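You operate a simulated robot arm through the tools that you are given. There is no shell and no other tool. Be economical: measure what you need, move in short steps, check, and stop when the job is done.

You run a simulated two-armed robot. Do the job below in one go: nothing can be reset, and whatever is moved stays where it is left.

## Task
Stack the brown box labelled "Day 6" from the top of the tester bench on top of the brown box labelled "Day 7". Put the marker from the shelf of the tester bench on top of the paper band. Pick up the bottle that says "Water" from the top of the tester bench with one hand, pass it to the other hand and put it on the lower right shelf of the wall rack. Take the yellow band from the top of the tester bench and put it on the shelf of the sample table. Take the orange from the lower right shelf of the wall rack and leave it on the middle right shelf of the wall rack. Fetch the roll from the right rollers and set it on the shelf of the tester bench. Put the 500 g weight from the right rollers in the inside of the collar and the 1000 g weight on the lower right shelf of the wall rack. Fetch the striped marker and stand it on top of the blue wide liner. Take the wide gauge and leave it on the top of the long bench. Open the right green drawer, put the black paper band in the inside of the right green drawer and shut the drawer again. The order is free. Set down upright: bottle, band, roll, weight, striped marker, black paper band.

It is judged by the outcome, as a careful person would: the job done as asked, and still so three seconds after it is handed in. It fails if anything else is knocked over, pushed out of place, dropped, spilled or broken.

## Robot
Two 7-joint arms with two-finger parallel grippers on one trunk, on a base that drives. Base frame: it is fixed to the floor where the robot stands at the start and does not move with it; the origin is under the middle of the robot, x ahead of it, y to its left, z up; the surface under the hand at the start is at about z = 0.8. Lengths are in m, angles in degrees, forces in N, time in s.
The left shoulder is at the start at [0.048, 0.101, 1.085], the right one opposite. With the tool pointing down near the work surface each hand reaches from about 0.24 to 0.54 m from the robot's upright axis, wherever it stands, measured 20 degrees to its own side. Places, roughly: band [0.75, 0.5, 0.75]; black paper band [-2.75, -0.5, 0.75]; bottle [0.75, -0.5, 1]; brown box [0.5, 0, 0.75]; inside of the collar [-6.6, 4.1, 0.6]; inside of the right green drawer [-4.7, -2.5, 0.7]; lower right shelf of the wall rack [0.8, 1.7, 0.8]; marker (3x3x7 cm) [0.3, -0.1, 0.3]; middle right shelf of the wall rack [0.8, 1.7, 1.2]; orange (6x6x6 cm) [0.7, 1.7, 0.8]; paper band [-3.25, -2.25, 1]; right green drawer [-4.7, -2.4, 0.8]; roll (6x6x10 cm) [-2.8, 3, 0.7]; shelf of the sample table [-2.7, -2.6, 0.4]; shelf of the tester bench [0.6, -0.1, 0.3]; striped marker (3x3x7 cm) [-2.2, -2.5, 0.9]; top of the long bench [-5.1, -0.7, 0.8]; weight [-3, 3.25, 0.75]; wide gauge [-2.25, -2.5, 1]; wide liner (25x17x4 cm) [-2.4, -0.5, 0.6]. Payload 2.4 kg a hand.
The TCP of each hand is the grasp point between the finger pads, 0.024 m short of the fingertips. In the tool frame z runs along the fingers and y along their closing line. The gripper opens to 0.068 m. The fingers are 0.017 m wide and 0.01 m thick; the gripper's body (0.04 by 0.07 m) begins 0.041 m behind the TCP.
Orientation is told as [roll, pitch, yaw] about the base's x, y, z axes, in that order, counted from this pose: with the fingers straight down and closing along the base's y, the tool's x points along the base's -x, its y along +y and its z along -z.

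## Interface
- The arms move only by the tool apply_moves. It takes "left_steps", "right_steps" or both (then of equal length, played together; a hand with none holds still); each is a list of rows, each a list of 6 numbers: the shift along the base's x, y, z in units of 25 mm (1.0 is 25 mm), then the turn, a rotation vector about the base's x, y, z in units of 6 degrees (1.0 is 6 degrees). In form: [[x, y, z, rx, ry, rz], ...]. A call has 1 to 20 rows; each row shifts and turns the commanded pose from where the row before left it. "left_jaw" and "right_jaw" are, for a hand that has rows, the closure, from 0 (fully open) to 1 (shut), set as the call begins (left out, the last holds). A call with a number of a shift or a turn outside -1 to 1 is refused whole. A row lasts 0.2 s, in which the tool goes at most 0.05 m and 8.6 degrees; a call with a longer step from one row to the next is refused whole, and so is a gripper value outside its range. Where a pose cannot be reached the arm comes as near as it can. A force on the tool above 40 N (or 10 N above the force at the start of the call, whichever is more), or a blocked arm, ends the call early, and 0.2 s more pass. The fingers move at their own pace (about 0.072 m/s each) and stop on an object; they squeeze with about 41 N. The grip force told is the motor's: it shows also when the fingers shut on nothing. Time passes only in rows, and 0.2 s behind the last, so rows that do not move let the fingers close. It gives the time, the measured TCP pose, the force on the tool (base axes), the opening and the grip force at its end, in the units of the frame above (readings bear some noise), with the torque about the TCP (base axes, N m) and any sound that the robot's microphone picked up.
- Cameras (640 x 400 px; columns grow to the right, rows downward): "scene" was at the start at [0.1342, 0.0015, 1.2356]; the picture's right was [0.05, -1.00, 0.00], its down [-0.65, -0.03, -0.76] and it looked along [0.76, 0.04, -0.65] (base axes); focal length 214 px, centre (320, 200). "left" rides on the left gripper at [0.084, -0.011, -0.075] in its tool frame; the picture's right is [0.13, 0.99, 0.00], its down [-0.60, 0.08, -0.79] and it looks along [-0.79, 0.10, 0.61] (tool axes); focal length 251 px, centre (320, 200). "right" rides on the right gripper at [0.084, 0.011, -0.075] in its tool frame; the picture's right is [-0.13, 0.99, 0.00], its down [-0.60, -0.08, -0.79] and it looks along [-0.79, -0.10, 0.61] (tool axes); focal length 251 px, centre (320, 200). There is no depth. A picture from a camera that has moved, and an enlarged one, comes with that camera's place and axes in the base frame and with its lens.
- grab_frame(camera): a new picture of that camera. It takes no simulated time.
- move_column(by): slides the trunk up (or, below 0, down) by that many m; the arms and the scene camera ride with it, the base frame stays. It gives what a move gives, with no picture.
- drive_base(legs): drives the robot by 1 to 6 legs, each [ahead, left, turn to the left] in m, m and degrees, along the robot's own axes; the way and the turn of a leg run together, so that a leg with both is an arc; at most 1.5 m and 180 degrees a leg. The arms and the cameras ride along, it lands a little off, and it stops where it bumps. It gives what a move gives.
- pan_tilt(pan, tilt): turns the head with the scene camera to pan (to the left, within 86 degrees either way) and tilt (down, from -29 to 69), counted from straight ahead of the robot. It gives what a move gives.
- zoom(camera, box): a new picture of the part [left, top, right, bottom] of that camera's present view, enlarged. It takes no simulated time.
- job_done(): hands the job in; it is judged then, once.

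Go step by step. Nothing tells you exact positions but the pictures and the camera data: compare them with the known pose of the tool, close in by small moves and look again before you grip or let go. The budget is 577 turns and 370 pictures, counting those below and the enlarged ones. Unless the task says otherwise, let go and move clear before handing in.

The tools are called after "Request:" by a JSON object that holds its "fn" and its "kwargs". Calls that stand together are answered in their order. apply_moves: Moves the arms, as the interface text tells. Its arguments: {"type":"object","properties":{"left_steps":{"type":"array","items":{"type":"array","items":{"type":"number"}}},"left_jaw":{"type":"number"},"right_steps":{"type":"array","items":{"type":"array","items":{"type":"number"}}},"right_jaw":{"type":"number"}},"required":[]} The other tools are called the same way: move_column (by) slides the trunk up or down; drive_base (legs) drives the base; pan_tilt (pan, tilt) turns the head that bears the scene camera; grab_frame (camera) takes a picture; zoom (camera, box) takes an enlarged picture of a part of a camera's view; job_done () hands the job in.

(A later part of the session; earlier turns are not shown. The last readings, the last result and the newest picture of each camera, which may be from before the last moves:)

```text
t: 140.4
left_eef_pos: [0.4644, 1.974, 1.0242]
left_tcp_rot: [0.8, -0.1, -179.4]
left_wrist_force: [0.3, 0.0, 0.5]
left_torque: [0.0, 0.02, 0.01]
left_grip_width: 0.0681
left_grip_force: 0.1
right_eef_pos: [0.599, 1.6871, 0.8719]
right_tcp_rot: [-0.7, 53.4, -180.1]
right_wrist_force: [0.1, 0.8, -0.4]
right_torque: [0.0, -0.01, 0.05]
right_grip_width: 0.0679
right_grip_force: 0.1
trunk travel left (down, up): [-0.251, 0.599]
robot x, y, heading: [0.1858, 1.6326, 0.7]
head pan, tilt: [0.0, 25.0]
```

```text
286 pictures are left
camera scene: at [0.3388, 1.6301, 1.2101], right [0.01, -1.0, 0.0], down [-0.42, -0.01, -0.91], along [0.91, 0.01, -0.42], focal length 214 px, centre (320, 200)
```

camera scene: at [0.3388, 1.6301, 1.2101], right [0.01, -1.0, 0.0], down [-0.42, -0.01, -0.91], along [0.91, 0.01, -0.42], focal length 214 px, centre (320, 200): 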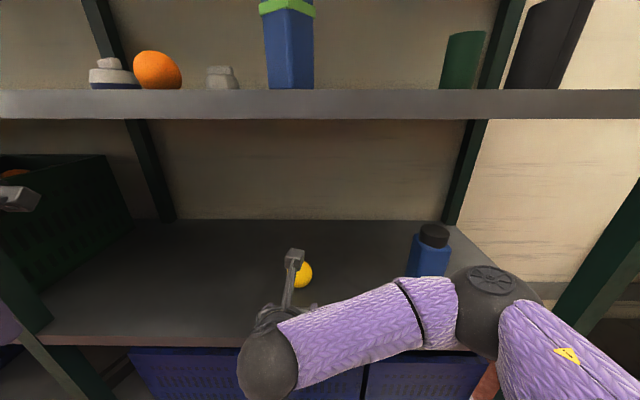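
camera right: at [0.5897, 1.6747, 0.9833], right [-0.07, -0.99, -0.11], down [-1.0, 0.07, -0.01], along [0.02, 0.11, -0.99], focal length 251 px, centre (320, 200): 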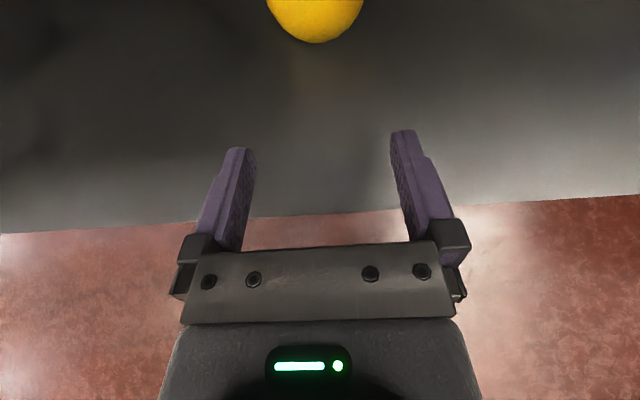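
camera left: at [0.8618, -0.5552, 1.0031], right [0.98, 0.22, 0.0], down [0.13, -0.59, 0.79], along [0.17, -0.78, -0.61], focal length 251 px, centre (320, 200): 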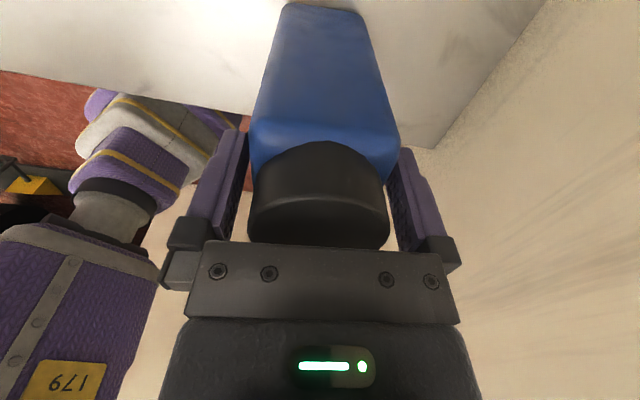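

Request:
{"fn": "apply_moves", "kwargs": {"right_steps": [[0.6, -0.1, 0, 0, 0, 0], [0.7, 0, 0, 0, 0, 0], [0.7, 0, -0.1, 0, 0, 0]]}}

Request:
{"fn": "grab_frame", "kwargs": {"camera": "right"}}

```text
t: 141.2
left_eef_pos: [0.4637, 1.9737, 1.0228]
left_tcp_rot: [0.8, 0.0, -179.6]
left_wrist_force: [0.0, 0.2, -0.2]
left_torque: [-0.01, -0.01, 0.02]
left_grip_width: 0.0679
left_grip_force: 0.0
right_eef_pos: [0.6476, 1.6835, 0.8694]
right_tcp_rot: [-0.5, 53.4, -179.8]
right_wrist_force: [0.4, 0.2, -1.0]
right_torque: [0.01, -0.01, 0.03]
right_grip_width: 0.0679
right_grip_force: 0.0
trunk travel left (down, up): [-0.251, 0.599]
robot x, y, heading: [0.1836, 1.6324, 0.6]
head pan, tilt: [0.0, 25.0]
```

```text
285 pictures are left
camera right: at [0.6394, 1.6723, 0.9807], right [-0.07, -0.99, -0.11], down [-1.0, 0.07, -0.01], along [0.02, 0.11, -0.99], focal length 251 px, centre (320, 200)
```

right: 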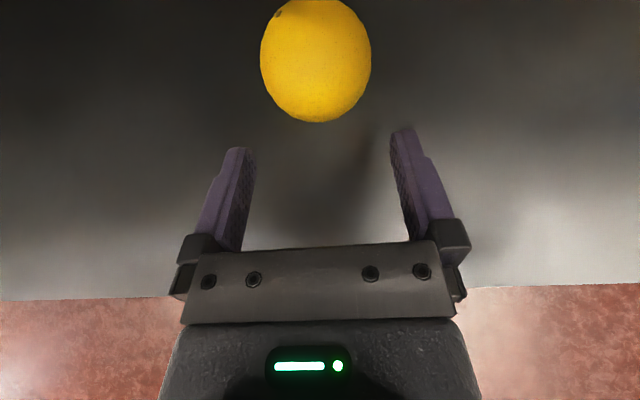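

Request:
{"fn": "apply_moves", "kwargs": {"right_steps": [[0.6, 0, -0.1, 0, 0, 0], [0.6, 0, -0.1, 0, 0, 0], [0.6, 0, -0.1, 0, 0, 0], [0.6, 0, 0, 0, 0, 0]]}}

Request:
{"fn": "grab_frame", "kwargs": {"camera": "right"}}

```text
t: 142.2
left_eef_pos: [0.4645, 1.9747, 1.023]
left_tcp_rot: [0.7, -0.1, -179.5]
left_wrist_force: [0.1, -0.1, -0.6]
left_torque: [0.01, 0.01, 0.01]
left_grip_width: 0.0678
left_grip_force: 0.2
right_eef_pos: [0.7077, 1.6859, 0.8628]
right_tcp_rot: [-0.6, 53.3, -180.0]
right_wrist_force: [-0.3, -0.1, -0.3]
right_torque: [0.01, 0.01, -0.05]
right_grip_width: 0.068
right_grip_force: 0.1
trunk travel left (down, up): [-0.251, 0.599]
robot x, y, heading: [0.1877, 1.6317, 0.6]
head pan, tilt: [0.0, 25.0]
```

```text
284 pictures are left
camera right: at [0.6997, 1.6736, 0.9738], right [-0.07, -0.99, -0.11], down [-1.0, 0.07, -0.01], along [0.02, 0.11, -0.99], focal length 251 px, centre (320, 200)
```

right: 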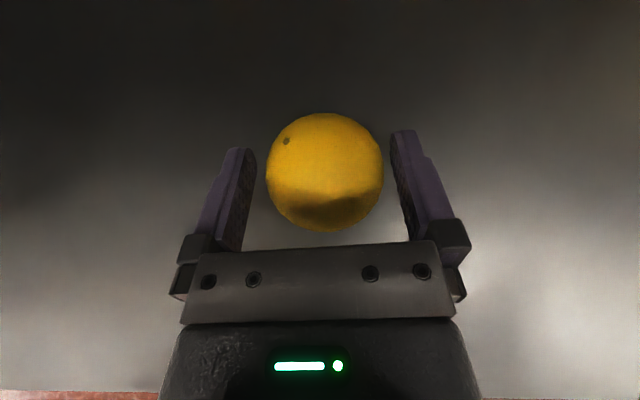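

Ball is centred between the fingers. Close and lift slightly.

Request:
{"fn": "apply_moves", "kwargs": {"right_jaw": 1, "right_steps": [[0, 0, -0.1, 0, 0, 0], [0, 0, 0, 0, 0, 0], [0, 0, 0, 0, 0, 0]]}}

Request:
{"fn": "apply_moves", "kwargs": {"right_steps": [[0, 0, 0.5, 0, 0, 0], [0, 0, 0.5, 0, 0, 0]]}}

Request:
{"fn": "grab_frame", "kwargs": {"camera": "right"}}

```text
t: 143.0
left_eef_pos: [0.464, 1.9732, 1.0237]
left_tcp_rot: [0.7, -0.2, -179.4]
left_wrist_force: [-0.4, -0.2, 0.2]
left_torque: [-0.01, 0.01, -0.03]
left_grip_width: 0.0681
left_grip_force: 0.1
right_eef_pos: [0.7088, 1.6859, 0.8618]
right_tcp_rot: [-0.9, 53.8, 179.9]
right_wrist_force: [8.6, -0.5, 22.4]
right_torque: [-0.05, -0.33, -0.01]
right_grip_width: 0.0581
right_grip_force: 41.2
trunk travel left (down, up): [-0.251, 0.599]
robot x, y, heading: [0.1841, 1.6326, 0.8]
head pan, tilt: [0.0, 25.0]
```

```text
t: 143.6
left_eef_pos: [0.4642, 1.9733, 1.0242]
left_tcp_rot: [0.7, -0.1, -179.5]
left_wrist_force: [0.2, 0.3, -1.4]
left_torque: [0.0, 0.0, -0.01]
left_grip_width: 0.068
left_grip_force: 0.2
right_eef_pos: [0.7079, 1.6856, 0.8819]
right_tcp_rot: [-0.5, 53.3, -179.9]
right_wrist_force: [-0.1, -0.9, -0.7]
right_torque: [0.0, 0.01, -0.01]
right_grip_width: 0.0583
right_grip_force: 41.1
trunk travel left (down, up): [-0.251, 0.599]
robot x, y, heading: [0.182, 1.6343, 0.6]
head pan, tilt: [0.0, 25.0]
```

```text
283 pictures are left
camera right: at [0.6998, 1.6733, 0.9944], right [-0.07, -0.99, -0.11], down [-1.0, 0.07, -0.01], along [0.02, 0.11, -0.99], focal length 251 px, centre (320, 200)
```

right: 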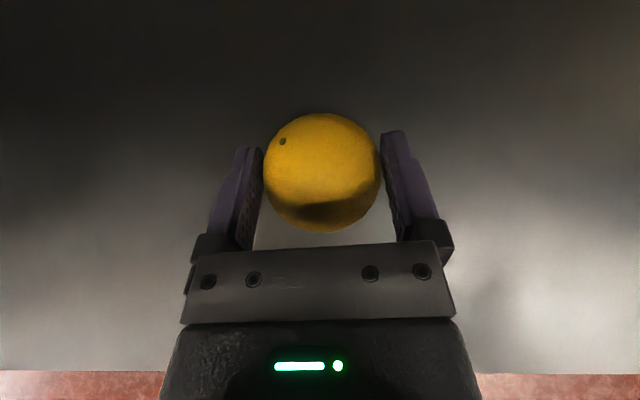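

Orange held. I'll back out, raise the trunk 0.40 m and look at the middle shelf.

Request:
{"fn": "drive_base", "kwargs": {"legs": [[-0.33, 0, 0]]}}

Request:
{"fn": "move_column", "kwargs": {"by": 0.42}}

Request:
{"fn": "grab_frame", "kwargs": {"camera": "scene"}}

```text
t: 145.8
left_eef_pos: [0.1299, 1.9708, 1.0243]
left_tcp_rot: [0.7, -0.2, -179.2]
left_wrist_force: [-0.8, 0.2, 0.2]
left_torque: [0.0, -0.01, -0.01]
left_grip_width: 0.0682
left_grip_force: 0.1
right_eef_pos: [0.3758, 1.6832, 0.8824]
right_tcp_rot: [-0.7, 53.3, -179.6]
right_wrist_force: [-0.2, 0.3, -1.7]
right_torque: [-0.01, -0.01, 0.01]
right_grip_width: 0.0579
right_grip_force: 40.3
trunk travel left (down, up): [-0.251, 0.599]
robot x, y, heading: [-0.1452, 1.628, 1.1]
head pan, tilt: [0.0, 25.0]
```

```text
refused: 0.42 is not a number from -0.4 to 0.4
```

```text
282 pictures are left
camera scene: at [0.0064, 1.6257, 1.2101], right [0.02, -1.0, 0.0], down [-0.42, -0.01, -0.91], along [0.91, 0.02, -0.42], focal length 214 px, centre (320, 200)
```

scene: 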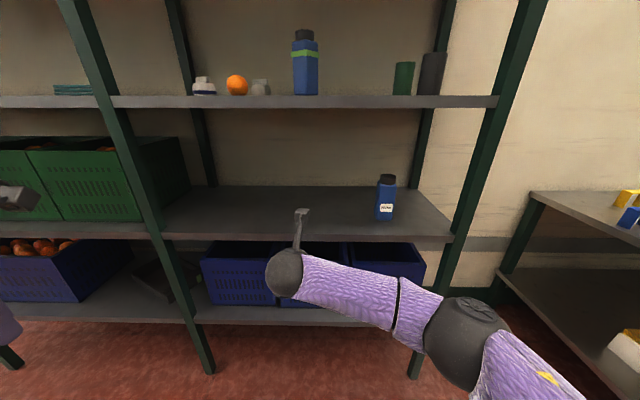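

Request:
{"fn": "move_column", "kwargs": {"by": 0.4}}

Request:
{"fn": "move_column", "kwargs": {"by": 0.02}}

Request:
{"fn": "grab_frame", "kwargs": {"camera": "scene"}}

```text
t: 149.7
left_eef_pos: [0.1301, 1.9702, 1.4245]
left_tcp_rot: [0.7, -0.1, -179.2]
left_wrist_force: [-0.3, 0.4, -0.6]
left_torque: [0.04, -0.01, -0.01]
left_grip_width: 0.0679
left_grip_force: 0.1
right_eef_pos: [0.3753, 1.6826, 1.2836]
right_tcp_rot: [-0.7, 53.5, -179.7]
right_wrist_force: [0.7, 0.3, -1.2]
right_torque: [-0.02, 0.03, -0.03]
right_grip_width: 0.0579
right_grip_force: 40.9
trunk travel left (down, up): [-0.651, 0.199]
robot x, y, heading: [-0.145, 1.6229, 0.9]
head pan, tilt: [0.0, 25.0]
```

```text
t: 150.3
left_eef_pos: [0.13, 1.97, 1.4437]
left_tcp_rot: [0.7, -0.2, -179.3]
left_wrist_force: [0.1, -0.3, -0.5]
left_torque: [0.0, 0.0, 0.0]
left_grip_width: 0.0682
left_grip_force: 0.1
right_eef_pos: [0.3769, 1.6828, 1.3036]
right_tcp_rot: [-0.7, 53.3, -179.5]
right_wrist_force: [-0.2, -0.6, -1.2]
right_torque: [-0.02, 0.02, 0.02]
right_grip_width: 0.0576
right_grip_force: 41.4
trunk travel left (down, up): [-0.671, 0.179]
robot x, y, heading: [-0.147, 1.6249, 1.2]
head pan, tilt: [0.0, 25.0]
```

```text
281 pictures are left
camera scene: at [-0.0409, 1.625, 1.6326], right [0.02, -1.0, 0.0], down [-0.42, -0.01, -0.91], along [0.91, 0.02, -0.42], focal length 214 px, centre (320, 200)
```

scene: 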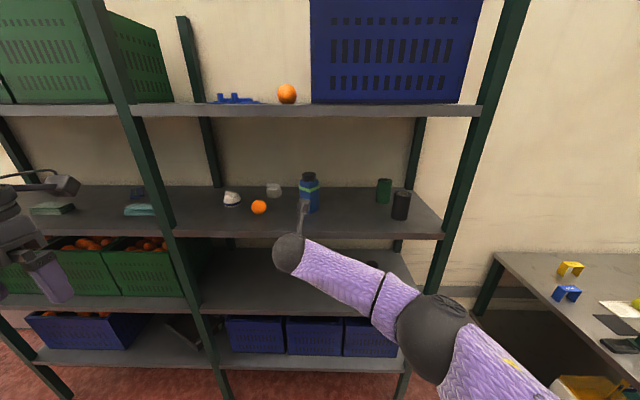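

Free spot on the middle shelf around (0.68, 1.52). I'll shift right, then drive in with the orange above the shelf.

Request:
{"fn": "drive_base", "kwargs": {"legs": [[0, -0.163, -1], [0.3, 0, 0]]}}

Request:
{"fn": "grab_frame", "kwargs": {"camera": "scene"}}

Request:
{"fn": "grab_frame", "kwargs": {"camera": "right"}}

```text
t: 153.4
left_eef_pos: [0.433, 1.7943, 1.4427]
left_tcp_rot: [0.7, -0.2, 179.2]
left_wrist_force: [0.9, -0.3, 0.6]
left_torque: [0.02, -0.01, 0.05]
left_grip_width: 0.068
left_grip_force: 0.1
right_eef_pos: [0.6717, 1.4997, 1.3034]
right_tcp_rot: [-0.8, 53.4, 178.7]
right_wrist_force: [-0.2, 0.1, -1.1]
right_torque: [-0.04, 0.04, 0.04]
right_grip_width: 0.0572
right_grip_force: 41.6
trunk travel left (down, up): [-0.671, 0.179]
robot x, y, heading: [0.1487, 1.4569, -0.7]
head pan, tilt: [0.0, 25.0]
```

```text
280 pictures are left
camera scene: at [0.2525, 1.4541, 1.6325], right [-0.01, -1.0, 0.0], down [-0.42, 0.0, -0.91], along [0.91, -0.01, -0.42], focal length 214 px, centre (320, 200)
```

scene: 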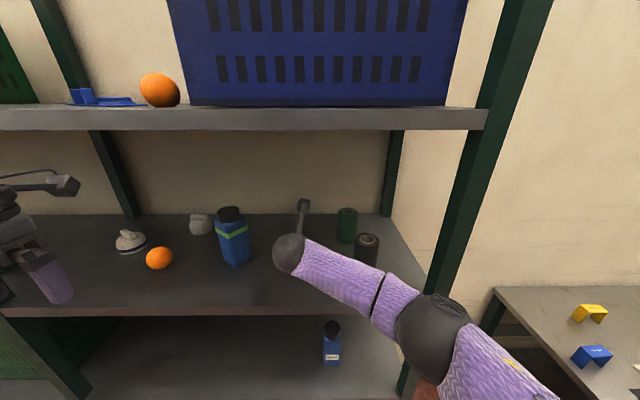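

```text
279 pictures are left
camera right: at [0.662, 1.4884, 1.4147], right [-0.09, -0.99, -0.11], down [-1.0, 0.09, -0.01], along [0.02, 0.11, -0.99], focal length 251 px, centre (320, 200)
```

right: 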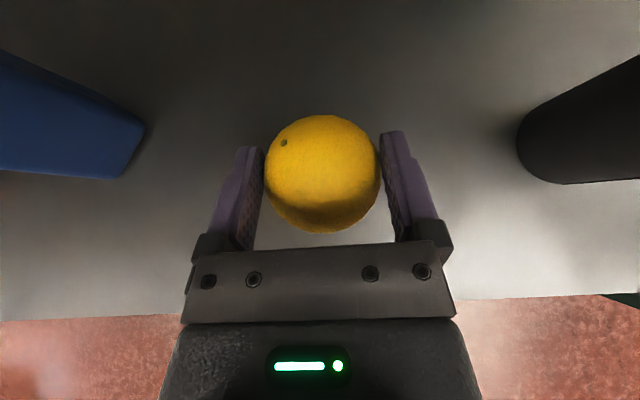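

Clear on both sides. Lowering to contact.

Request:
{"fn": "apply_moves", "kwargs": {"right_steps": [[0, 0, -0.5, 0, 0, 0], [0, 0, -0.5, 0, 0, 0], [0, 0, -0.3, 0, 0, 0], [0, 0, -0.1, 0, 0, 0]]}}

Request:
{"fn": "apply_moves", "kwargs": {"right_steps": [[0, 0, -0.1, 0, 0, 0], [0, 0, -0.08, 0, 0, 0]]}}

```text
t: 154.4
left_eef_pos: [0.4334, 1.7948, 1.4433]
left_tcp_rot: [0.6, -0.1, 179.2]
left_wrist_force: [0.1, 0.7, -0.5]
left_torque: [0.01, 0.05, -0.03]
left_grip_width: 0.0682
left_grip_force: 0.0
right_eef_pos: [0.6698, 1.5004, 1.2681]
right_tcp_rot: [-0.6, 53.4, 178.7]
right_wrist_force: [0.1, -0.2, -1.4]
right_torque: [-0.01, -0.02, 0.02]
right_grip_width: 0.0575
right_grip_force: 41.1
trunk travel left (down, up): [-0.671, 0.179]
robot x, y, heading: [0.1474, 1.4562, -1.0]
head pan, tilt: [0.0, 25.0]
```

```text
t: 155.0
left_eef_pos: [0.4327, 1.7931, 1.4427]
left_tcp_rot: [0.7, 0.0, 179.1]
left_wrist_force: [0.3, 0.3, 0.2]
left_torque: [0.0, -0.02, 0.0]
left_grip_width: 0.0678
left_grip_force: 0.0
right_eef_pos: [0.6703, 1.5004, 1.2642]
right_tcp_rot: [-0.7, 53.4, 178.7]
right_wrist_force: [0.6, 0.5, -1.8]
right_torque: [0.01, 0.01, -0.03]
right_grip_width: 0.0575
right_grip_force: 41.2
trunk travel left (down, up): [-0.671, 0.179]
robot x, y, heading: [0.1463, 1.4568, -0.6]
head pan, tilt: [0.0, 25.0]
```

Request:
{"fn": "apply_moves", "kwargs": {"right_steps": [[0, 0, -0.1, 0, 0, 0], [0, 0, 0, 0, 0, 0]]}}

Request:
{"fn": "apply_moves", "kwargs": {"right_steps": [[0, 0, -0.08, 0, 0, 0], [0, 0, 0, 0, 0, 0]]}}

```text
t: 155.6
left_eef_pos: [0.4316, 1.7939, 1.444]
left_tcp_rot: [0.8, -0.2, 179.2]
left_wrist_force: [0.7, -0.4, 0.7]
left_torque: [0.01, -0.01, -0.02]
left_grip_width: 0.0681
left_grip_force: 0.1
right_eef_pos: [0.6693, 1.5, 1.2625]
right_tcp_rot: [-0.7, 53.8, 178.7]
right_wrist_force: [5.6, -0.6, 20.0]
right_torque: [-0.14, -0.13, -0.01]
right_grip_width: 0.0576
right_grip_force: 40.9
trunk travel left (down, up): [-0.671, 0.179]
robot x, y, heading: [0.1436, 1.4585, -0.6]
head pan, tilt: [0.0, 25.0]
```

```text
t: 156.2
left_eef_pos: [0.4304, 1.7924, 1.444]
left_tcp_rot: [0.7, -0.1, 179.2]
left_wrist_force: [-0.1, -0.9, -0.9]
left_torque: [-0.01, 0.04, 0.02]
left_grip_width: 0.0679
left_grip_force: 0.0
right_eef_pos: [0.6699, 1.5014, 1.2633]
right_tcp_rot: [-0.9, 54.0, 178.7]
right_wrist_force: [-3.1, -1.7, 10.4]
right_torque: [-0.15, 0.22, 0.0]
right_grip_width: 0.0574
right_grip_force: 40.6
trunk travel left (down, up): [-0.671, 0.179]
robot x, y, heading: [0.1493, 1.4562, -0.5]
head pan, tilt: [0.0, 25.0]
stopped in row 2 (right hand): the force on the tool passed its limit at 42 N (the readings are from after the stop); the commanded pose is now the measured one
```

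On the shelf. Release gently and look.

Request:
{"fn": "apply_moves", "kwargs": {"right_jaw": 0, "right_steps": [[0, 0, 0.04, 0, 0, 0], [0, 0, 0, 0, 0, 0], [0, 0, 0, 0, 0, 0], [0, 0, 0, 0, 0, 0]]}}

Request:
{"fn": "grab_frame", "kwargs": {"camera": "right"}}

```text
t: 157.2
left_eef_pos: [0.4326, 1.7946, 1.4438]
left_tcp_rot: [0.7, 0.0, 179.3]
left_wrist_force: [-0.1, -0.6, -0.1]
left_torque: [0.0, 0.01, -0.02]
left_grip_width: 0.0678
left_grip_force: 0.1
right_eef_pos: [0.6712, 1.5012, 1.2638]
right_tcp_rot: [-0.8, 53.8, 178.7]
right_wrist_force: [0.4, 0.0, -0.2]
right_torque: [0.01, 0.01, 0.01]
right_grip_width: 0.0679
right_grip_force: 0.1
trunk travel left (down, up): [-0.671, 0.179]
robot x, y, heading: [0.1483, 1.4589, -0.7]
head pan, tilt: [0.0, 25.0]
```

```text
278 pictures are left
camera right: at [0.661, 1.4889, 1.3738], right [-0.09, -0.99, -0.11], down [-1.0, 0.09, -0.02], along [0.03, 0.11, -0.99], focal length 251 px, centre (320, 200)
```

right: 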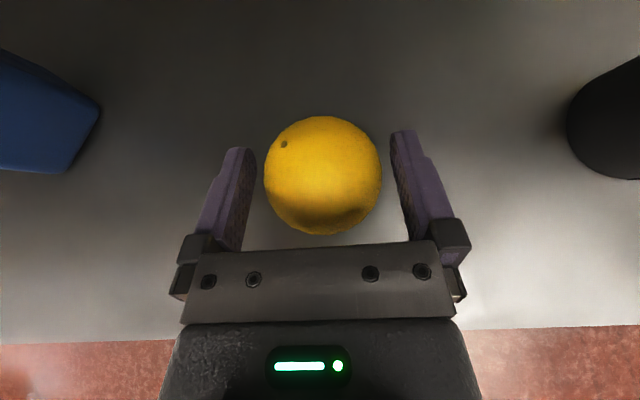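

Request:
{"fn": "apply_moves", "kwargs": {"right_steps": [[-0.4, 0, 0.3, 0, 0, 0], [-0.6, 0, 0.45, 0, 0, 0], [-0.6, 0, 0.45, 0, 0, 0], [-0.8, 0, 0.4, 0, 0, 0]]}}

Request:
{"fn": "drive_base", "kwargs": {"legs": [[-0.4, 0, 0]]}}

Request:
{"fn": "grab_frame", "kwargs": {"camera": "scene"}}

```text
t: 158.2
left_eef_pos: [0.432, 1.7935, 1.4436]
left_tcp_rot: [0.7, -0.1, 179.2]
left_wrist_force: [-0.2, 0.0, -0.5]
left_torque: [0.01, -0.03, -0.04]
left_grip_width: 0.0681
left_grip_force: 0.0
right_eef_pos: [0.6095, 1.4999, 1.3011]
right_tcp_rot: [-0.8, 53.8, 178.7]
right_wrist_force: [0.4, -0.2, 0.3]
right_torque: [-0.01, -0.05, 0.0]
right_grip_width: 0.068
right_grip_force: 0.1
trunk travel left (down, up): [-0.671, 0.179]
robot x, y, heading: [0.1476, 1.4586, -0.6]
head pan, tilt: [0.0, 25.0]
```

```text
t: 160.7
left_eef_pos: [0.0345, 1.7975, 1.4425]
left_tcp_rot: [0.7, -0.1, 178.6]
left_wrist_force: [0.5, 0.0, 0.7]
left_torque: [-0.02, 0.01, 0.01]
left_grip_width: 0.0679
left_grip_force: 0.0
right_eef_pos: [0.2084, 1.5011, 1.3017]
right_tcp_rot: [-0.8, 53.9, 178.3]
right_wrist_force: [-0.2, 0.0, -0.6]
right_torque: [-0.02, 0.01, 0.03]
right_grip_width: 0.068
right_grip_force: 0.1
trunk travel left (down, up): [-0.671, 0.179]
robot x, y, heading: [-0.2552, 1.4648, -1.0]
head pan, tilt: [0.0, 25.0]
```

```text
277 pictures are left
camera scene: at [-0.1503, 1.4589, 1.6326], right [-0.02, -1.0, 0.0], down [-0.42, 0.01, -0.91], along [0.91, -0.02, -0.42], focal length 214 px, centre (320, 200)
```

scene: 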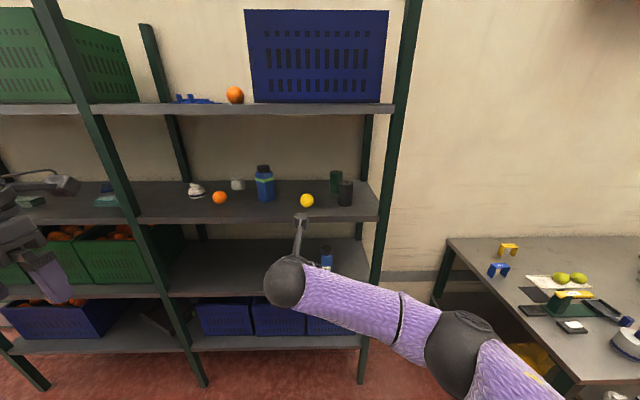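

The orange is on the middle shelf. Next the yellow band at about (0.83, 0.34): I'll reach it from the bench's left end at heading -45°. First lower the trunk, tuck the left hand, and go to (-0.2, 0.8).

Request:
{"fn": "move_column", "kwargs": {"by": -0.27}}

Request:
{"fn": "apply_moves", "kwargs": {"left_steps": [[0, -0.8, 0, 0, 0, 0], [0, -0.8, 0, 0, 0, 0], [-0.3, -0.8, 0, 0, 0, 0], [-0.3, -0.8, 0, 0, 0, 0]]}}

Request:
{"fn": "drive_base", "kwargs": {"legs": [[0.05, -0.65, 1], [0, 0, -45]]}}

Request:
{"fn": "pan_tilt", "kwargs": {"pan": 20, "tilt": 35}}

Request:
{"fn": "grab_frame", "kwargs": {"camera": "scene"}}

```text
t: 163.4
left_eef_pos: [0.0355, 1.7972, 1.1735]
left_tcp_rot: [0.7, -0.1, 178.5]
left_wrist_force: [0.3, -0.8, 0.0]
left_torque: [-0.01, -0.02, -0.02]
left_grip_width: 0.068
left_grip_force: 0.1
right_eef_pos: [0.209, 1.5015, 1.0322]
right_tcp_rot: [-0.8, 53.9, 178.2]
right_wrist_force: [0.6, 0.2, -0.3]
right_torque: [0.01, -0.01, 0.03]
right_grip_width: 0.068
right_grip_force: 0.1
trunk travel left (down, up): [-0.401, 0.449]
robot x, y, heading: [-0.2573, 1.4605, -1.1]
head pan, tilt: [0.0, 25.0]
```

```text
t: 164.4
left_eef_pos: [0.0197, 1.7159, 1.1723]
left_tcp_rot: [0.7, 0.0, 178.7]
left_wrist_force: [-0.4, 0.4, -0.8]
left_torque: [-0.02, -0.02, -0.02]
left_grip_width: 0.0682
left_grip_force: 0.0
right_eef_pos: [0.2095, 1.5009, 1.0322]
right_tcp_rot: [-0.8, 53.8, 178.1]
right_wrist_force: [-0.5, 0.1, -1.0]
right_torque: [-0.03, 0.0, 0.0]
right_grip_width: 0.068
right_grip_force: 0.0
trunk travel left (down, up): [-0.401, 0.449]
robot x, y, heading: [-0.257, 1.4652, -1.1]
head pan, tilt: [0.0, 25.0]
```

```text
t: 170.2
left_eef_pos: [0.165, 0.7904, 1.1724]
left_tcp_rot: [0.7, -0.1, 133.9]
left_wrist_force: [1.1, -0.2, 0.0]
left_torque: [0.02, -0.04, 0.02]
left_grip_width: 0.0681
left_grip_force: 0.0
right_eef_pos: [0.1476, 0.5041, 1.0304]
right_tcp_rot: [-0.8, 53.8, 133.4]
right_wrist_force: [-0.3, -0.1, 0.0]
right_torque: [0.04, 0.0, 0.02]
right_grip_width: 0.068
right_grip_force: 0.2
trunk travel left (down, up): [-0.401, 0.449]
robot x, y, heading: [-0.212, 0.8016, -46.1]
head pan, tilt: [0.0, 25.0]
```

```text
t: 171.0
left_eef_pos: [0.1649, 0.7899, 1.1732]
left_tcp_rot: [0.8, -0.2, 133.9]
left_wrist_force: [0.0, -0.5, -0.3]
left_torque: [0.02, 0.03, 0.0]
left_grip_width: 0.068
left_grip_force: 0.1
right_eef_pos: [0.1476, 0.505, 1.0311]
right_tcp_rot: [-0.8, 53.9, 133.4]
right_wrist_force: [-0.5, 0.2, -0.8]
right_torque: [0.01, 0.02, -0.01]
right_grip_width: 0.068
right_grip_force: 0.0
trunk travel left (down, up): [-0.401, 0.449]
robot x, y, heading: [-0.2113, 0.8043, -45.7]
head pan, tilt: [20.0, 35.0]
```

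```text
276 pictures are left
camera scene: at [-0.107, 0.7399, 1.346], right [-0.44, -0.9, 0.0], down [-0.52, 0.25, -0.82], along [0.74, -0.36, -0.57], focal length 214 px, centre (320, 200)
```

scene: 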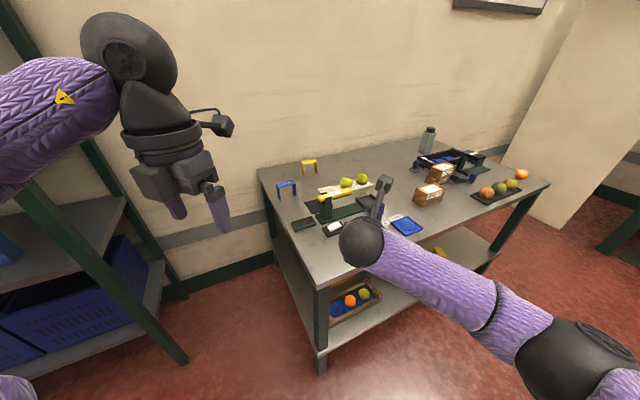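

The gap between rack and bench is narrow. I'll pinch the band's flat top plate horizontally with the right hand rolled 90°, so I reorient that hand here first.

Request:
{"fn": "apply_moves", "kwargs": {"right_steps": [[0.5, -0.5, 0.2, -0.63, -0.596, 0], [0.5, -0.5, 0.2, -0.63, -0.596, 0], [0.5, -0.5, 0.2, -0.63, -0.596, 0], [0.5, -0.5, 0, -0.63, -0.596, 0], [0.5, -0.5, 0, -0.63, -0.596, 0], [0, 0, 0, -0.677, 0.716, 0.17], [0, 0, 0, -0.677, 0.716, 0.17], [0, 0, 0, -0.677, 0.716, 0.17], [0, 0, 0, -0.677, 0.716, 0.17], [0, 0, 0, -0.677, 0.716, 0.17], [0, 0, 0, -0.677, 0.716, 0.17], [0, 0, 0, -0.677, 0.716, 0.17], [0, 0, 0, -0.677, 0.716, 0.17], [0, 0, 0, -0.677, 0.716, 0.17], [0, 0, 0, -0.677, 0.716, 0.17], [0, 0, 0, -0.677, 0.716, 0.17], [0, 0, 0, -0.677, 0.716, 0.17], [0, 0, 0, -0.677, 0.716, 0.17], [0, 0, 0, -0.677, 0.716, 0.17], [0, 0, 0, -0.677, 0.716, 0.17]]}}

Request:
{"fn": "grab_frame", "kwargs": {"camera": "scene"}}

Request:
{"fn": "grab_frame", "kwargs": {"camera": "right"}}

```text
t: 175.2
left_eef_pos: [0.1642, 0.7893, 1.1724]
left_tcp_rot: [0.7, -0.1, 133.9]
left_wrist_force: [-0.4, -0.4, -0.8]
left_torque: [-0.01, -0.02, 0.02]
left_grip_width: 0.0678
left_grip_force: 0.0
right_eef_pos: [0.2102, 0.4414, 1.0471]
right_tcp_rot: [79.4, -0.2, -137.0]
right_wrist_force: [-0.1, 0.0, 0.7]
right_torque: [0.0, 0.03, 0.02]
right_grip_width: 0.068
right_grip_force: 0.1
trunk travel left (down, up): [-0.401, 0.449]
robot x, y, heading: [-0.2118, 0.8055, -45.9]
head pan, tilt: [20.0, 35.0]
```

```text
275 pictures are left
camera scene: at [-0.107, 0.7399, 1.346], right [-0.44, -0.9, 0.0], down [-0.52, 0.25, -0.82], along [0.74, -0.36, -0.57], focal length 214 px, centre (320, 200)
```

scene: 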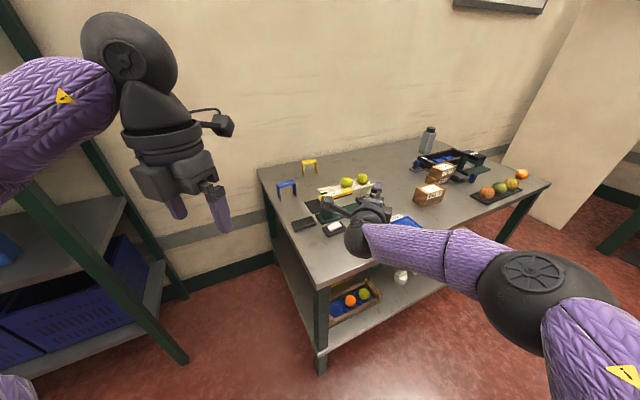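

```text
274 pictures are left
camera right: at [0.2247, 0.5515, 1.0701], right [0.03, -0.22, 0.97], down [-0.98, 0.17, 0.07], along [-0.18, -0.96, -0.21], focal length 251 px, centre (320, 200)
```

right: 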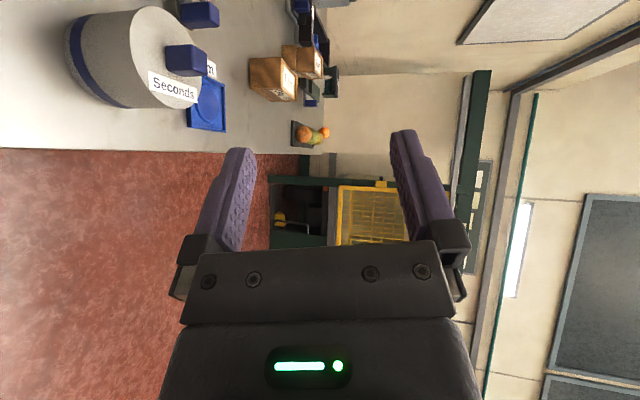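

The right hand is set. I'll extend the left hand forward/up so its elbow won't hit the rack, then drive in.

Request:
{"fn": "apply_moves", "kwargs": {"left_steps": [[0, 0, 1, 0, 0, 0], [0, 0, 1, 0, 0, 0], [0, -0.5, 1, 0, 0, 0], [0, -1, 0, 0, 0, 0], [0, -1, 0, 0, 0, 0], [0, -1, 0, 0, 0, 0], [0, -1, 0, 0, 0, 0], [0, -1, 0, 0, 0, 0], [0, -1, 0, 0, 0, 0], [0, -1, 0, 0, 0, 0], [0, -1, 0, 0, 0, 0]]}}

Request:
{"fn": "pan_tilt", "kwargs": {"pan": 50, "tilt": 30}}

Request:
{"fn": "grab_frame", "kwargs": {"camera": "scene"}}

```text
t: 177.6
left_eef_pos: [0.1634, 0.5767, 1.2475]
left_tcp_rot: [0.7, -0.1, 133.8]
left_wrist_force: [-0.8, -0.4, 0.6]
left_torque: [0.02, 0.02, -0.01]
left_grip_width: 0.0681
left_grip_force: 0.1
right_eef_pos: [0.21, 0.4415, 1.0463]
right_tcp_rot: [79.3, -0.1, -137.0]
right_wrist_force: [0.9, -0.2, -0.5]
right_torque: [0.01, 0.01, -0.01]
right_grip_width: 0.0682
right_grip_force: 0.0
trunk travel left (down, up): [-0.401, 0.449]
robot x, y, heading: [-0.2098, 0.804, -45.7]
head pan, tilt: [20.0, 35.0]
```

```text
t: 178.6
left_eef_pos: [0.1636, 0.5779, 1.2472]
left_tcp_rot: [0.7, 0.0, 133.9]
left_wrist_force: [-0.1, -0.1, -0.2]
left_torque: [0.0, 0.01, -0.01]
left_grip_width: 0.068
left_grip_force: 0.0
right_eef_pos: [0.2125, 0.4402, 1.0476]
right_tcp_rot: [79.3, -0.1, -137.0]
right_wrist_force: [-0.2, 0.4, 0.5]
right_torque: [0.0, 0.0, -0.02]
right_grip_width: 0.0676
right_grip_force: 0.2
trunk travel left (down, up): [-0.401, 0.449]
robot x, y, heading: [-0.2054, 0.8077, -45.9]
head pan, tilt: [50.0, 30.0]
```

```text
273 pictures are left
camera scene: at [-0.0961, 0.7846, 1.3538], right [0.07, -1.0, 0.0], down [-0.5, -0.04, -0.87], along [0.86, 0.06, -0.5], focal length 214 px, centre (320, 200)
```

scene: 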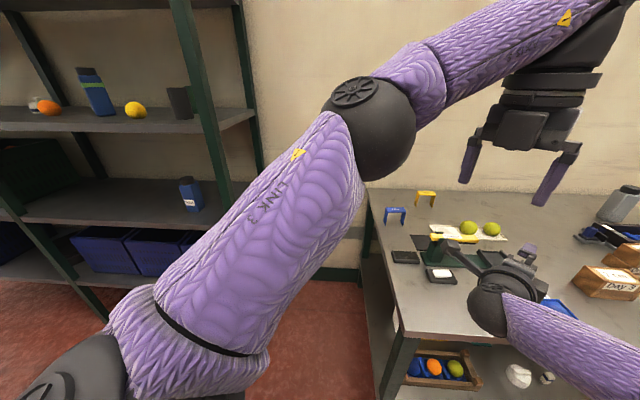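

Request:
{"fn": "drive_base", "kwargs": {"legs": [[0.24, 0.31, 0]]}}

Request:
{"fn": "grab_frame", "kwargs": {"camera": "scene"}}

```text
t: 181.0
left_eef_pos: [0.5525, 0.6216, 1.2478]
left_tcp_rot: [0.8, -0.1, 133.9]
left_wrist_force: [-0.8, 1.2, 1.0]
left_torque: [-0.02, 0.0, 0.03]
left_grip_width: 0.0678
left_grip_force: 0.1
right_eef_pos: [0.5992, 0.486, 1.0462]
right_tcp_rot: [79.3, -0.1, -136.8]
right_wrist_force: [-0.1, -1.2, 0.4]
right_torque: [-0.04, 0.0, 0.03]
right_grip_width: 0.0679
right_grip_force: 0.0
trunk travel left (down, up): [-0.401, 0.449]
robot x, y, heading: [0.1857, 0.8481, -45.7]
head pan, tilt: [50.0, 30.0]
```

```text
272 pictures are left
camera scene: at [0.2929, 0.8285, 1.3537], right [0.07, -1.0, 0.0], down [-0.5, -0.04, -0.87], along [0.86, 0.06, -0.5], focal length 214 px, centre (320, 200)
```

scene: 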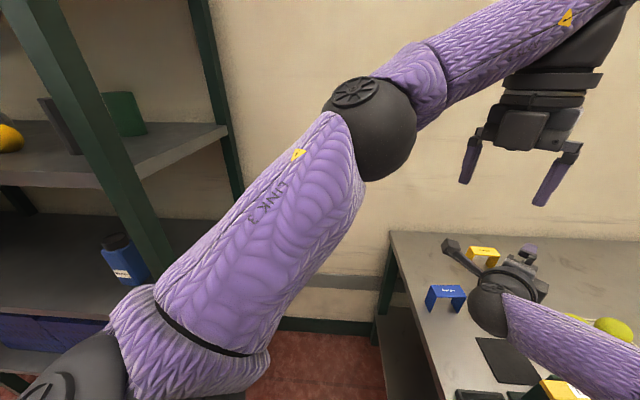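

Request:
{"fn": "drive_base", "kwargs": {"legs": [[0.1, 0.13, 0]]}}

Request:
{"fn": "pan_tilt", "kwargs": {"pan": 5, "tilt": 45}}

Request:
{"fn": "grab_frame", "kwargs": {"camera": "scene"}}

Request:
{"fn": "grab_frame", "kwargs": {"camera": "right"}}

```text
t: 182.4
left_eef_pos: [0.7174, 0.6411, 1.247]
left_tcp_rot: [0.8, -0.1, 133.8]
left_wrist_force: [-0.4, -0.2, -0.4]
left_torque: [-0.02, 0.0, -0.02]
left_grip_width: 0.068
left_grip_force: 0.1
right_eef_pos: [0.7636, 0.5062, 1.0454]
right_tcp_rot: [79.2, -0.1, -137.1]
right_wrist_force: [0.1, 0.0, 0.5]
right_torque: [-0.02, 0.05, -0.03]
right_grip_width: 0.0679
right_grip_force: 0.0
trunk travel left (down, up): [-0.401, 0.449]
robot x, y, heading: [0.3376, 0.8674, -45.9]
head pan, tilt: [50.0, 30.0]
```

```text
t: 183.6
left_eef_pos: [0.7151, 0.6405, 1.2473]
left_tcp_rot: [0.7, -0.1, 133.7]
left_wrist_force: [-0.3, -0.3, -0.3]
left_torque: [-0.02, 0.03, 0.0]
left_grip_width: 0.068
left_grip_force: 0.1
right_eef_pos: [0.7623, 0.5051, 1.0463]
right_tcp_rot: [79.3, -0.1, -137.1]
right_wrist_force: [-0.3, -0.2, -0.2]
right_torque: [-0.01, 0.0, 0.0]
right_grip_width: 0.0681
right_grip_force: 0.1
trunk travel left (down, up): [-0.401, 0.449]
robot x, y, heading: [0.3433, 0.8668, -46.0]
head pan, tilt: [5.0, 45.0]
```

```text
271 pictures are left
camera scene: at [0.428, 0.7892, 1.3312], right [-0.66, -0.76, 0.0], down [-0.53, 0.46, -0.71], along [0.53, -0.46, -0.71], focal length 214 px, centre (320, 200)
```

scene: 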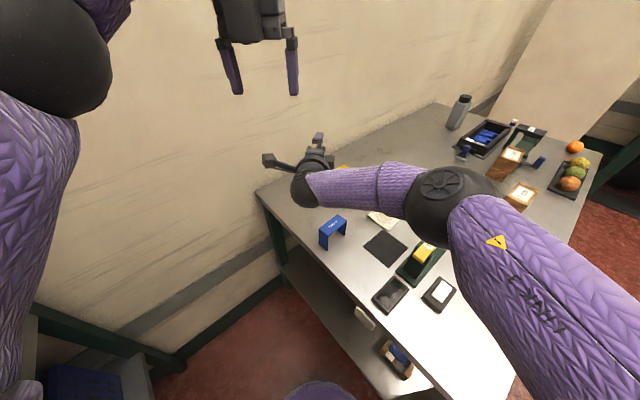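

```text
270 pictures are left
camera right: at [0.7769, 0.6146, 1.0702], right [0.03, -0.22, 0.97], down [-0.98, 0.17, 0.07], along [-0.18, -0.96, -0.21], focal length 251 px, centre (320, 200)
```

right: 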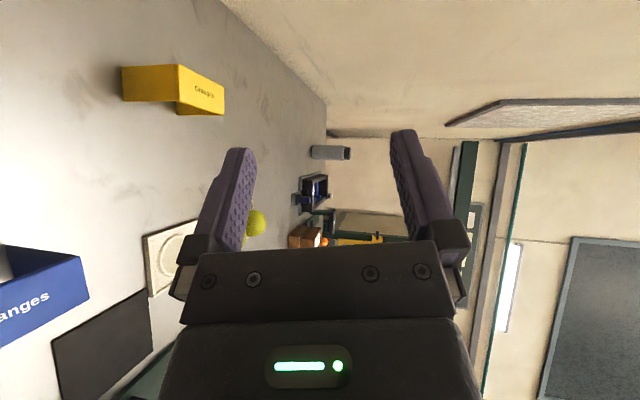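

Request:
{"fn": "zoom", "kwargs": {"camera": "right", "box": [100, 40, 260, 140]}}

```text
4.00 times, centred on (180, 90) of right
camera zoom: at [0.7769, 0.6146, 1.0702], right [0.03, -0.22, 0.97], down [-0.98, 0.17, 0.07], along [-0.18, -0.96, -0.21], focal length 1006 px, centre (880, 640)
```

zoom: 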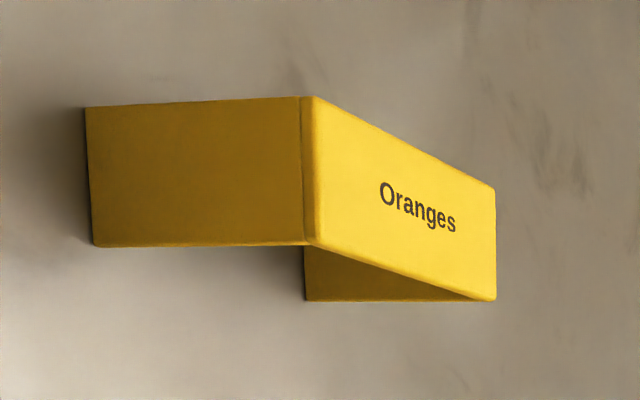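

The band's top plate spans x 0.823–0.860, y 0.303–0.382 at z≈0.87. I'll rotate the right tool to approach nearer +x, move the base slightly closer and lower the trunk a little.

Request:
{"fn": "apply_moves", "kwargs": {"right_steps": [[-0.5, 0, 0, 0, 0, 0.95], [-0.5, 0, 0, 0, 0, 0.95], [-0.5, 0, 0, 0, 0, 0.95], [-0.5, 0, 0, 0, 0, 0.95]]}}

Request:
{"fn": "drive_base", "kwargs": {"legs": [[0.062, 0.056, 0]]}}

Request:
{"fn": "move_column", "kwargs": {"by": -0.08}}

Request:
{"fn": "grab_frame", "kwargs": {"camera": "right"}}

Request:
{"fn": "grab_frame", "kwargs": {"camera": "scene"}}

```text
t: 184.6
left_eef_pos: [0.7162, 0.6425, 1.2476]
left_tcp_rot: [0.8, -0.2, 133.7]
left_wrist_force: [-0.9, 0.6, 0.1]
left_torque: [-0.04, -0.02, -0.02]
left_grip_width: 0.068
left_grip_force: 0.1
right_eef_pos: [0.7642, 0.5667, 1.0984]
right_tcp_rot: [78.5, -0.4, -115.5]
right_wrist_force: [-1.3, -0.7, 0.3]
right_torque: [0.02, 0.03, 0.02]
right_grip_width: 0.0681
right_grip_force: 0.1
right hand out of reach, approached as far as the arm can: row 2, 3, 4
trunk travel left (down, up): [-0.401, 0.449]
robot x, y, heading: [0.3428, 0.8674, -46.2]
head pan, tilt: [5.0, 45.0]
```

```text
t: 185.7
left_eef_pos: [0.8007, 0.6348, 1.2465]
left_tcp_rot: [0.8, -0.2, 133.8]
left_wrist_force: [-0.3, -0.5, 0.0]
left_torque: [-0.03, 0.0, -0.01]
left_grip_width: 0.0678
left_grip_force: 0.0
right_eef_pos: [0.8483, 0.5591, 1.0983]
right_tcp_rot: [78.4, -0.4, -115.6]
right_wrist_force: [-0.5, 0.2, -0.2]
right_torque: [0.02, 0.01, -0.03]
right_grip_width: 0.0684
right_grip_force: 0.0
trunk travel left (down, up): [-0.401, 0.449]
robot x, y, heading: [0.4299, 0.8607, -45.9]
head pan, tilt: [5.0, 45.0]
```

```text
t: 186.8
left_eef_pos: [0.7991, 0.6348, 1.1673]
left_tcp_rot: [0.8, -0.2, 133.7]
left_wrist_force: [0.6, -0.6, 0.3]
left_torque: [0.0, 0.0, -0.01]
left_grip_width: 0.068
left_grip_force: 0.1
right_eef_pos: [0.8482, 0.559, 1.0188]
right_tcp_rot: [78.4, -0.3, -115.7]
right_wrist_force: [0.1, 0.0, 0.9]
right_torque: [-0.01, 0.01, 0.01]
right_grip_width: 0.0681
right_grip_force: 0.1
trunk travel left (down, up): [-0.321, 0.529]
robot x, y, heading: [0.4297, 0.8586, -45.9]
head pan, tilt: [5.0, 45.0]
```

```text
268 pictures are left
camera right: at [0.8211, 0.6658, 1.0432], right [0.12, -0.2, 0.97], down [-0.98, -0.2, 0.08], along [0.18, -0.96, -0.22], focal length 251 px, centre (320, 200)
```

right: 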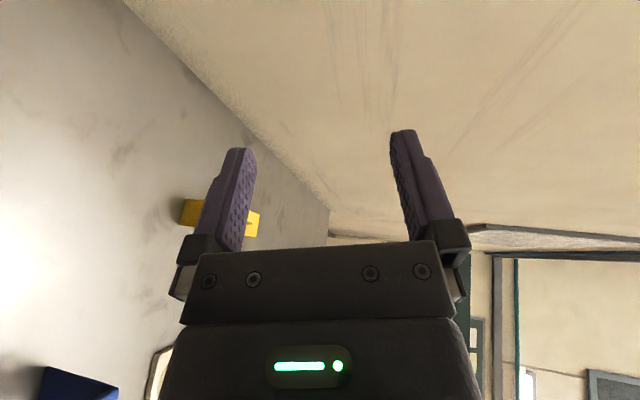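

```text
267 pictures are left
camera scene: at [0.5208, 0.7739, 1.2505], right [-0.66, -0.75, 0.0], down [-0.53, 0.46, -0.71], along [0.53, -0.46, -0.71], focal length 214 px, centre (320, 200)
```

scene: 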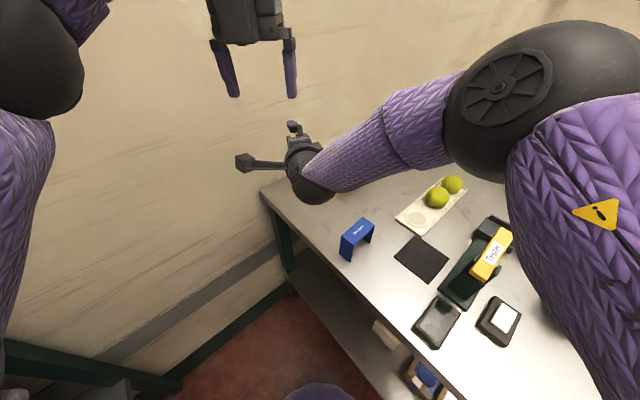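

Request:
{"fn": "move_column", "kwargs": {"by": -0.04}}

Request:
{"fn": "apply_moves", "kwargs": {"right_steps": [[-0.46, -1, 0, 0, 0, 0.25], [-0.46, -1, 0, 0, 0, 0.25], [-0.46, -1, 0, 0, 0, 0.25], [-0.46, -1, 0, 0, 0, 0.25], [-0.46, -1, 0, 0, 0, 0.25], [-0.46, -1, -0.3, 0, 0, 0.25], [-0.46, -1, -0.3, 0, 0, 0.25], [-0.46, -1, -0.4, 0, 0, 0.25]]}}

Request:
{"fn": "grab_frame", "kwargs": {"camera": "right"}}

Request:
{"fn": "grab_frame", "kwargs": {"camera": "scene"}}

```text
t: 187.7
left_eef_pos: [0.798, 0.635, 1.1266]
left_tcp_rot: [0.8, -0.1, 133.8]
left_wrist_force: [-0.2, -0.5, -0.1]
left_torque: [-0.01, 0.0, 0.02]
left_grip_width: 0.0682
left_grip_force: 0.1
right_eef_pos: [0.8472, 0.5588, 0.9795]
right_tcp_rot: [78.5, -0.3, -115.6]
right_wrist_force: [-0.4, -0.4, -0.4]
right_torque: [0.03, 0.03, -0.03]
right_grip_width: 0.0679
right_grip_force: 0.1
trunk travel left (down, up): [-0.281, 0.569]
robot x, y, heading: [0.4262, 0.8575, -45.9]
head pan, tilt: [5.0, 45.0]
```

```text
t: 189.4
left_eef_pos: [0.8001, 0.6356, 1.1267]
left_tcp_rot: [0.6, -0.1, 133.7]
left_wrist_force: [-0.3, 0.0, -0.1]
left_torque: [-0.03, 0.0, 0.0]
left_grip_width: 0.0681
left_grip_force: 0.0
right_eef_pos: [0.8457, 0.5566, 0.9955]
right_tcp_rot: [78.3, -0.5, -114.4]
right_wrist_force: [0.5, -0.1, -0.3]
right_torque: [-0.01, 0.0, -0.03]
right_grip_width: 0.0681
right_grip_force: 0.0
right hand out of reach, approached as far as the arm can: row 1, 2, 3, 4, 5, 6, 7, 8
trunk travel left (down, up): [-0.281, 0.569]
robot x, y, heading: [0.4313, 0.8618, -45.6]
head pan, tilt: [5.0, 45.0]
```

```text
266 pictures are left
camera right: at [0.8166, 0.6621, 1.0192], right [0.13, -0.19, 0.97], down [-0.97, -0.22, 0.09], along [0.2, -0.96, -0.22], focal length 251 px, centre (320, 200)
```

right: 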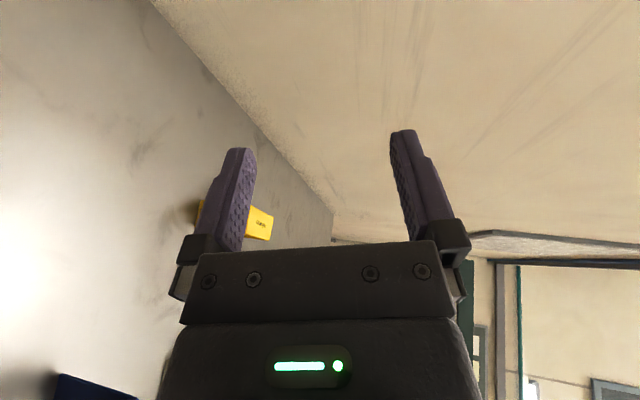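

```text
265 pictures are left
camera scene: at [0.5266, 0.7679, 1.21], right [-0.66, -0.75, 0.0], down [-0.53, 0.46, -0.71], along [0.53, -0.46, -0.71], focal length 214 px, centre (320, 200)
```

scene: 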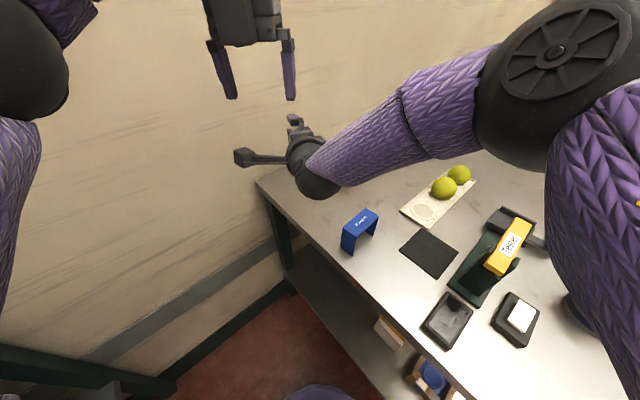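

The arm is at a wrist limit in this folded pose; I'll try extending outward with the earlier tool yaw.

Request:
{"fn": "apply_moves", "kwargs": {"right_steps": [[-0.3, -0.6, 0.3, 0, 0, -0.8], [-0.3, -0.6, 0.3, 0, 0, -0.8], [-0.4, -0.8, 0, 0, 0, -0.5], [-0.4, -1, 0, 0, 0, 0], [-0.4, -1, 0, 0, 0, 0]]}}

Request:
{"fn": "grab_frame", "kwargs": {"camera": "scene"}}

```text
t: 190.7
left_eef_pos: [0.8012, 0.6357, 1.1266]
left_tcp_rot: [0.8, -0.2, 133.6]
left_wrist_force: [-0.1, 0.2, -0.1]
left_torque: [-0.03, 0.03, 0.03]
left_grip_width: 0.0682
left_grip_force: 0.2
right_eef_pos: [0.799, 0.4568, 1.0102]
right_tcp_rot: [78.1, -0.6, -125.6]
right_wrist_force: [0.7, -0.3, 0.4]
right_torque: [0.02, -0.02, -0.01]
right_grip_width: 0.068
right_grip_force: 0.0
trunk travel left (down, up): [-0.281, 0.569]
robot x, y, heading: [0.4258, 0.8615, -46.0]
head pan, tilt: [5.0, 45.0]
```

```text
264 pictures are left
camera scene: at [0.5266, 0.7684, 1.21], right [-0.66, -0.75, 0.0], down [-0.53, 0.46, -0.71], along [0.53, -0.46, -0.71], focal length 214 px, centre (320, 200)
```

scene: 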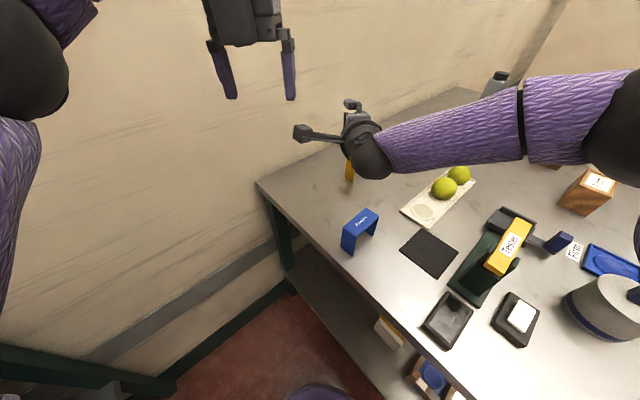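

Works now. Continue toward the pre-grasp point in front of the band, turning back slowly.

Request:
{"fn": "apply_moves", "kwargs": {"right_steps": [[-0.4, -0.7, -0.4, 0, 0, 0.4], [-0.4, -0.7, -0.5, 0, 0, 0.4], [-0.4, -0.7, -0.5, 0, 0, 0.4], [-0.3, -0.5, -0.5, 0, 0, 0.4]]}}

Request:
{"fn": "grab_frame", "kwargs": {"camera": "right"}}

Request:
{"fn": "grab_frame", "kwargs": {"camera": "scene"}}

```text
t: 191.7
left_eef_pos: [0.7987, 0.6346, 1.1272]
left_tcp_rot: [0.7, -0.1, 133.7]
left_wrist_force: [-0.9, 0.5, 0.0]
left_torque: [0.03, 0.0, 0.02]
left_grip_width: 0.068
left_grip_force: 0.1
right_eef_pos: [0.7992, 0.4565, 1.0105]
right_tcp_rot: [78.2, -0.4, -125.6]
right_wrist_force: [0.6, 0.4, 0.2]
right_torque: [0.04, 0.04, 0.02]
right_grip_width: 0.0681
right_grip_force: 0.0
right hand out of reach, approached as far as the arm can: row 1, 2, 3, 4
trunk travel left (down, up): [-0.281, 0.569]
robot x, y, heading: [0.4283, 0.8619, -46.0]
head pan, tilt: [5.0, 45.0]
```

```text
263 pictures are left
camera right: at [0.7907, 0.5664, 1.0354], right [0.09, -0.22, 0.97], down [-1.0, -0.03, 0.09], along [0.01, -0.98, -0.22], focal length 251 px, centre (320, 200)
```

right: 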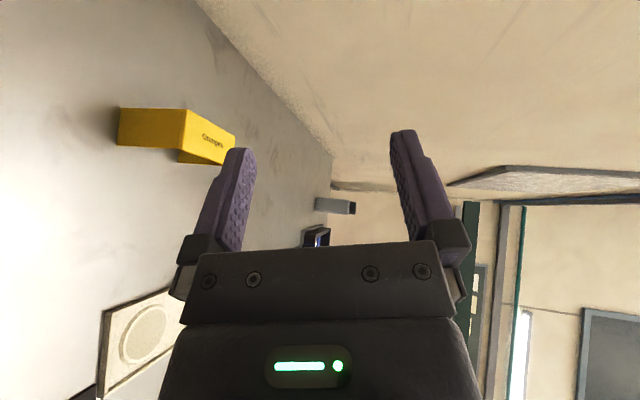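

```text
262 pictures are left
camera scene: at [0.5266, 0.7679, 1.21], right [-0.66, -0.75, 0.0], down [-0.53, 0.46, -0.71], along [0.53, -0.46, -0.71], focal length 214 px, centre (320, 200)
```

scene: 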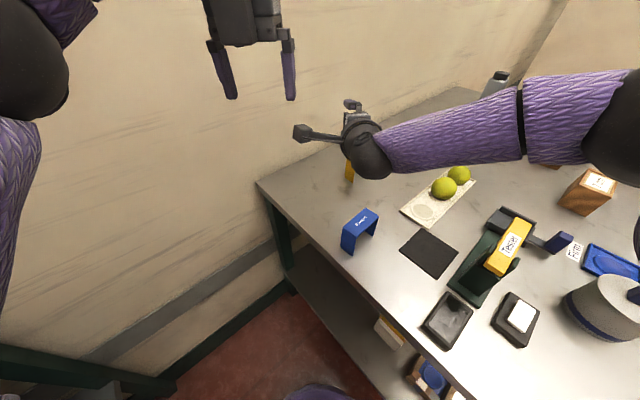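

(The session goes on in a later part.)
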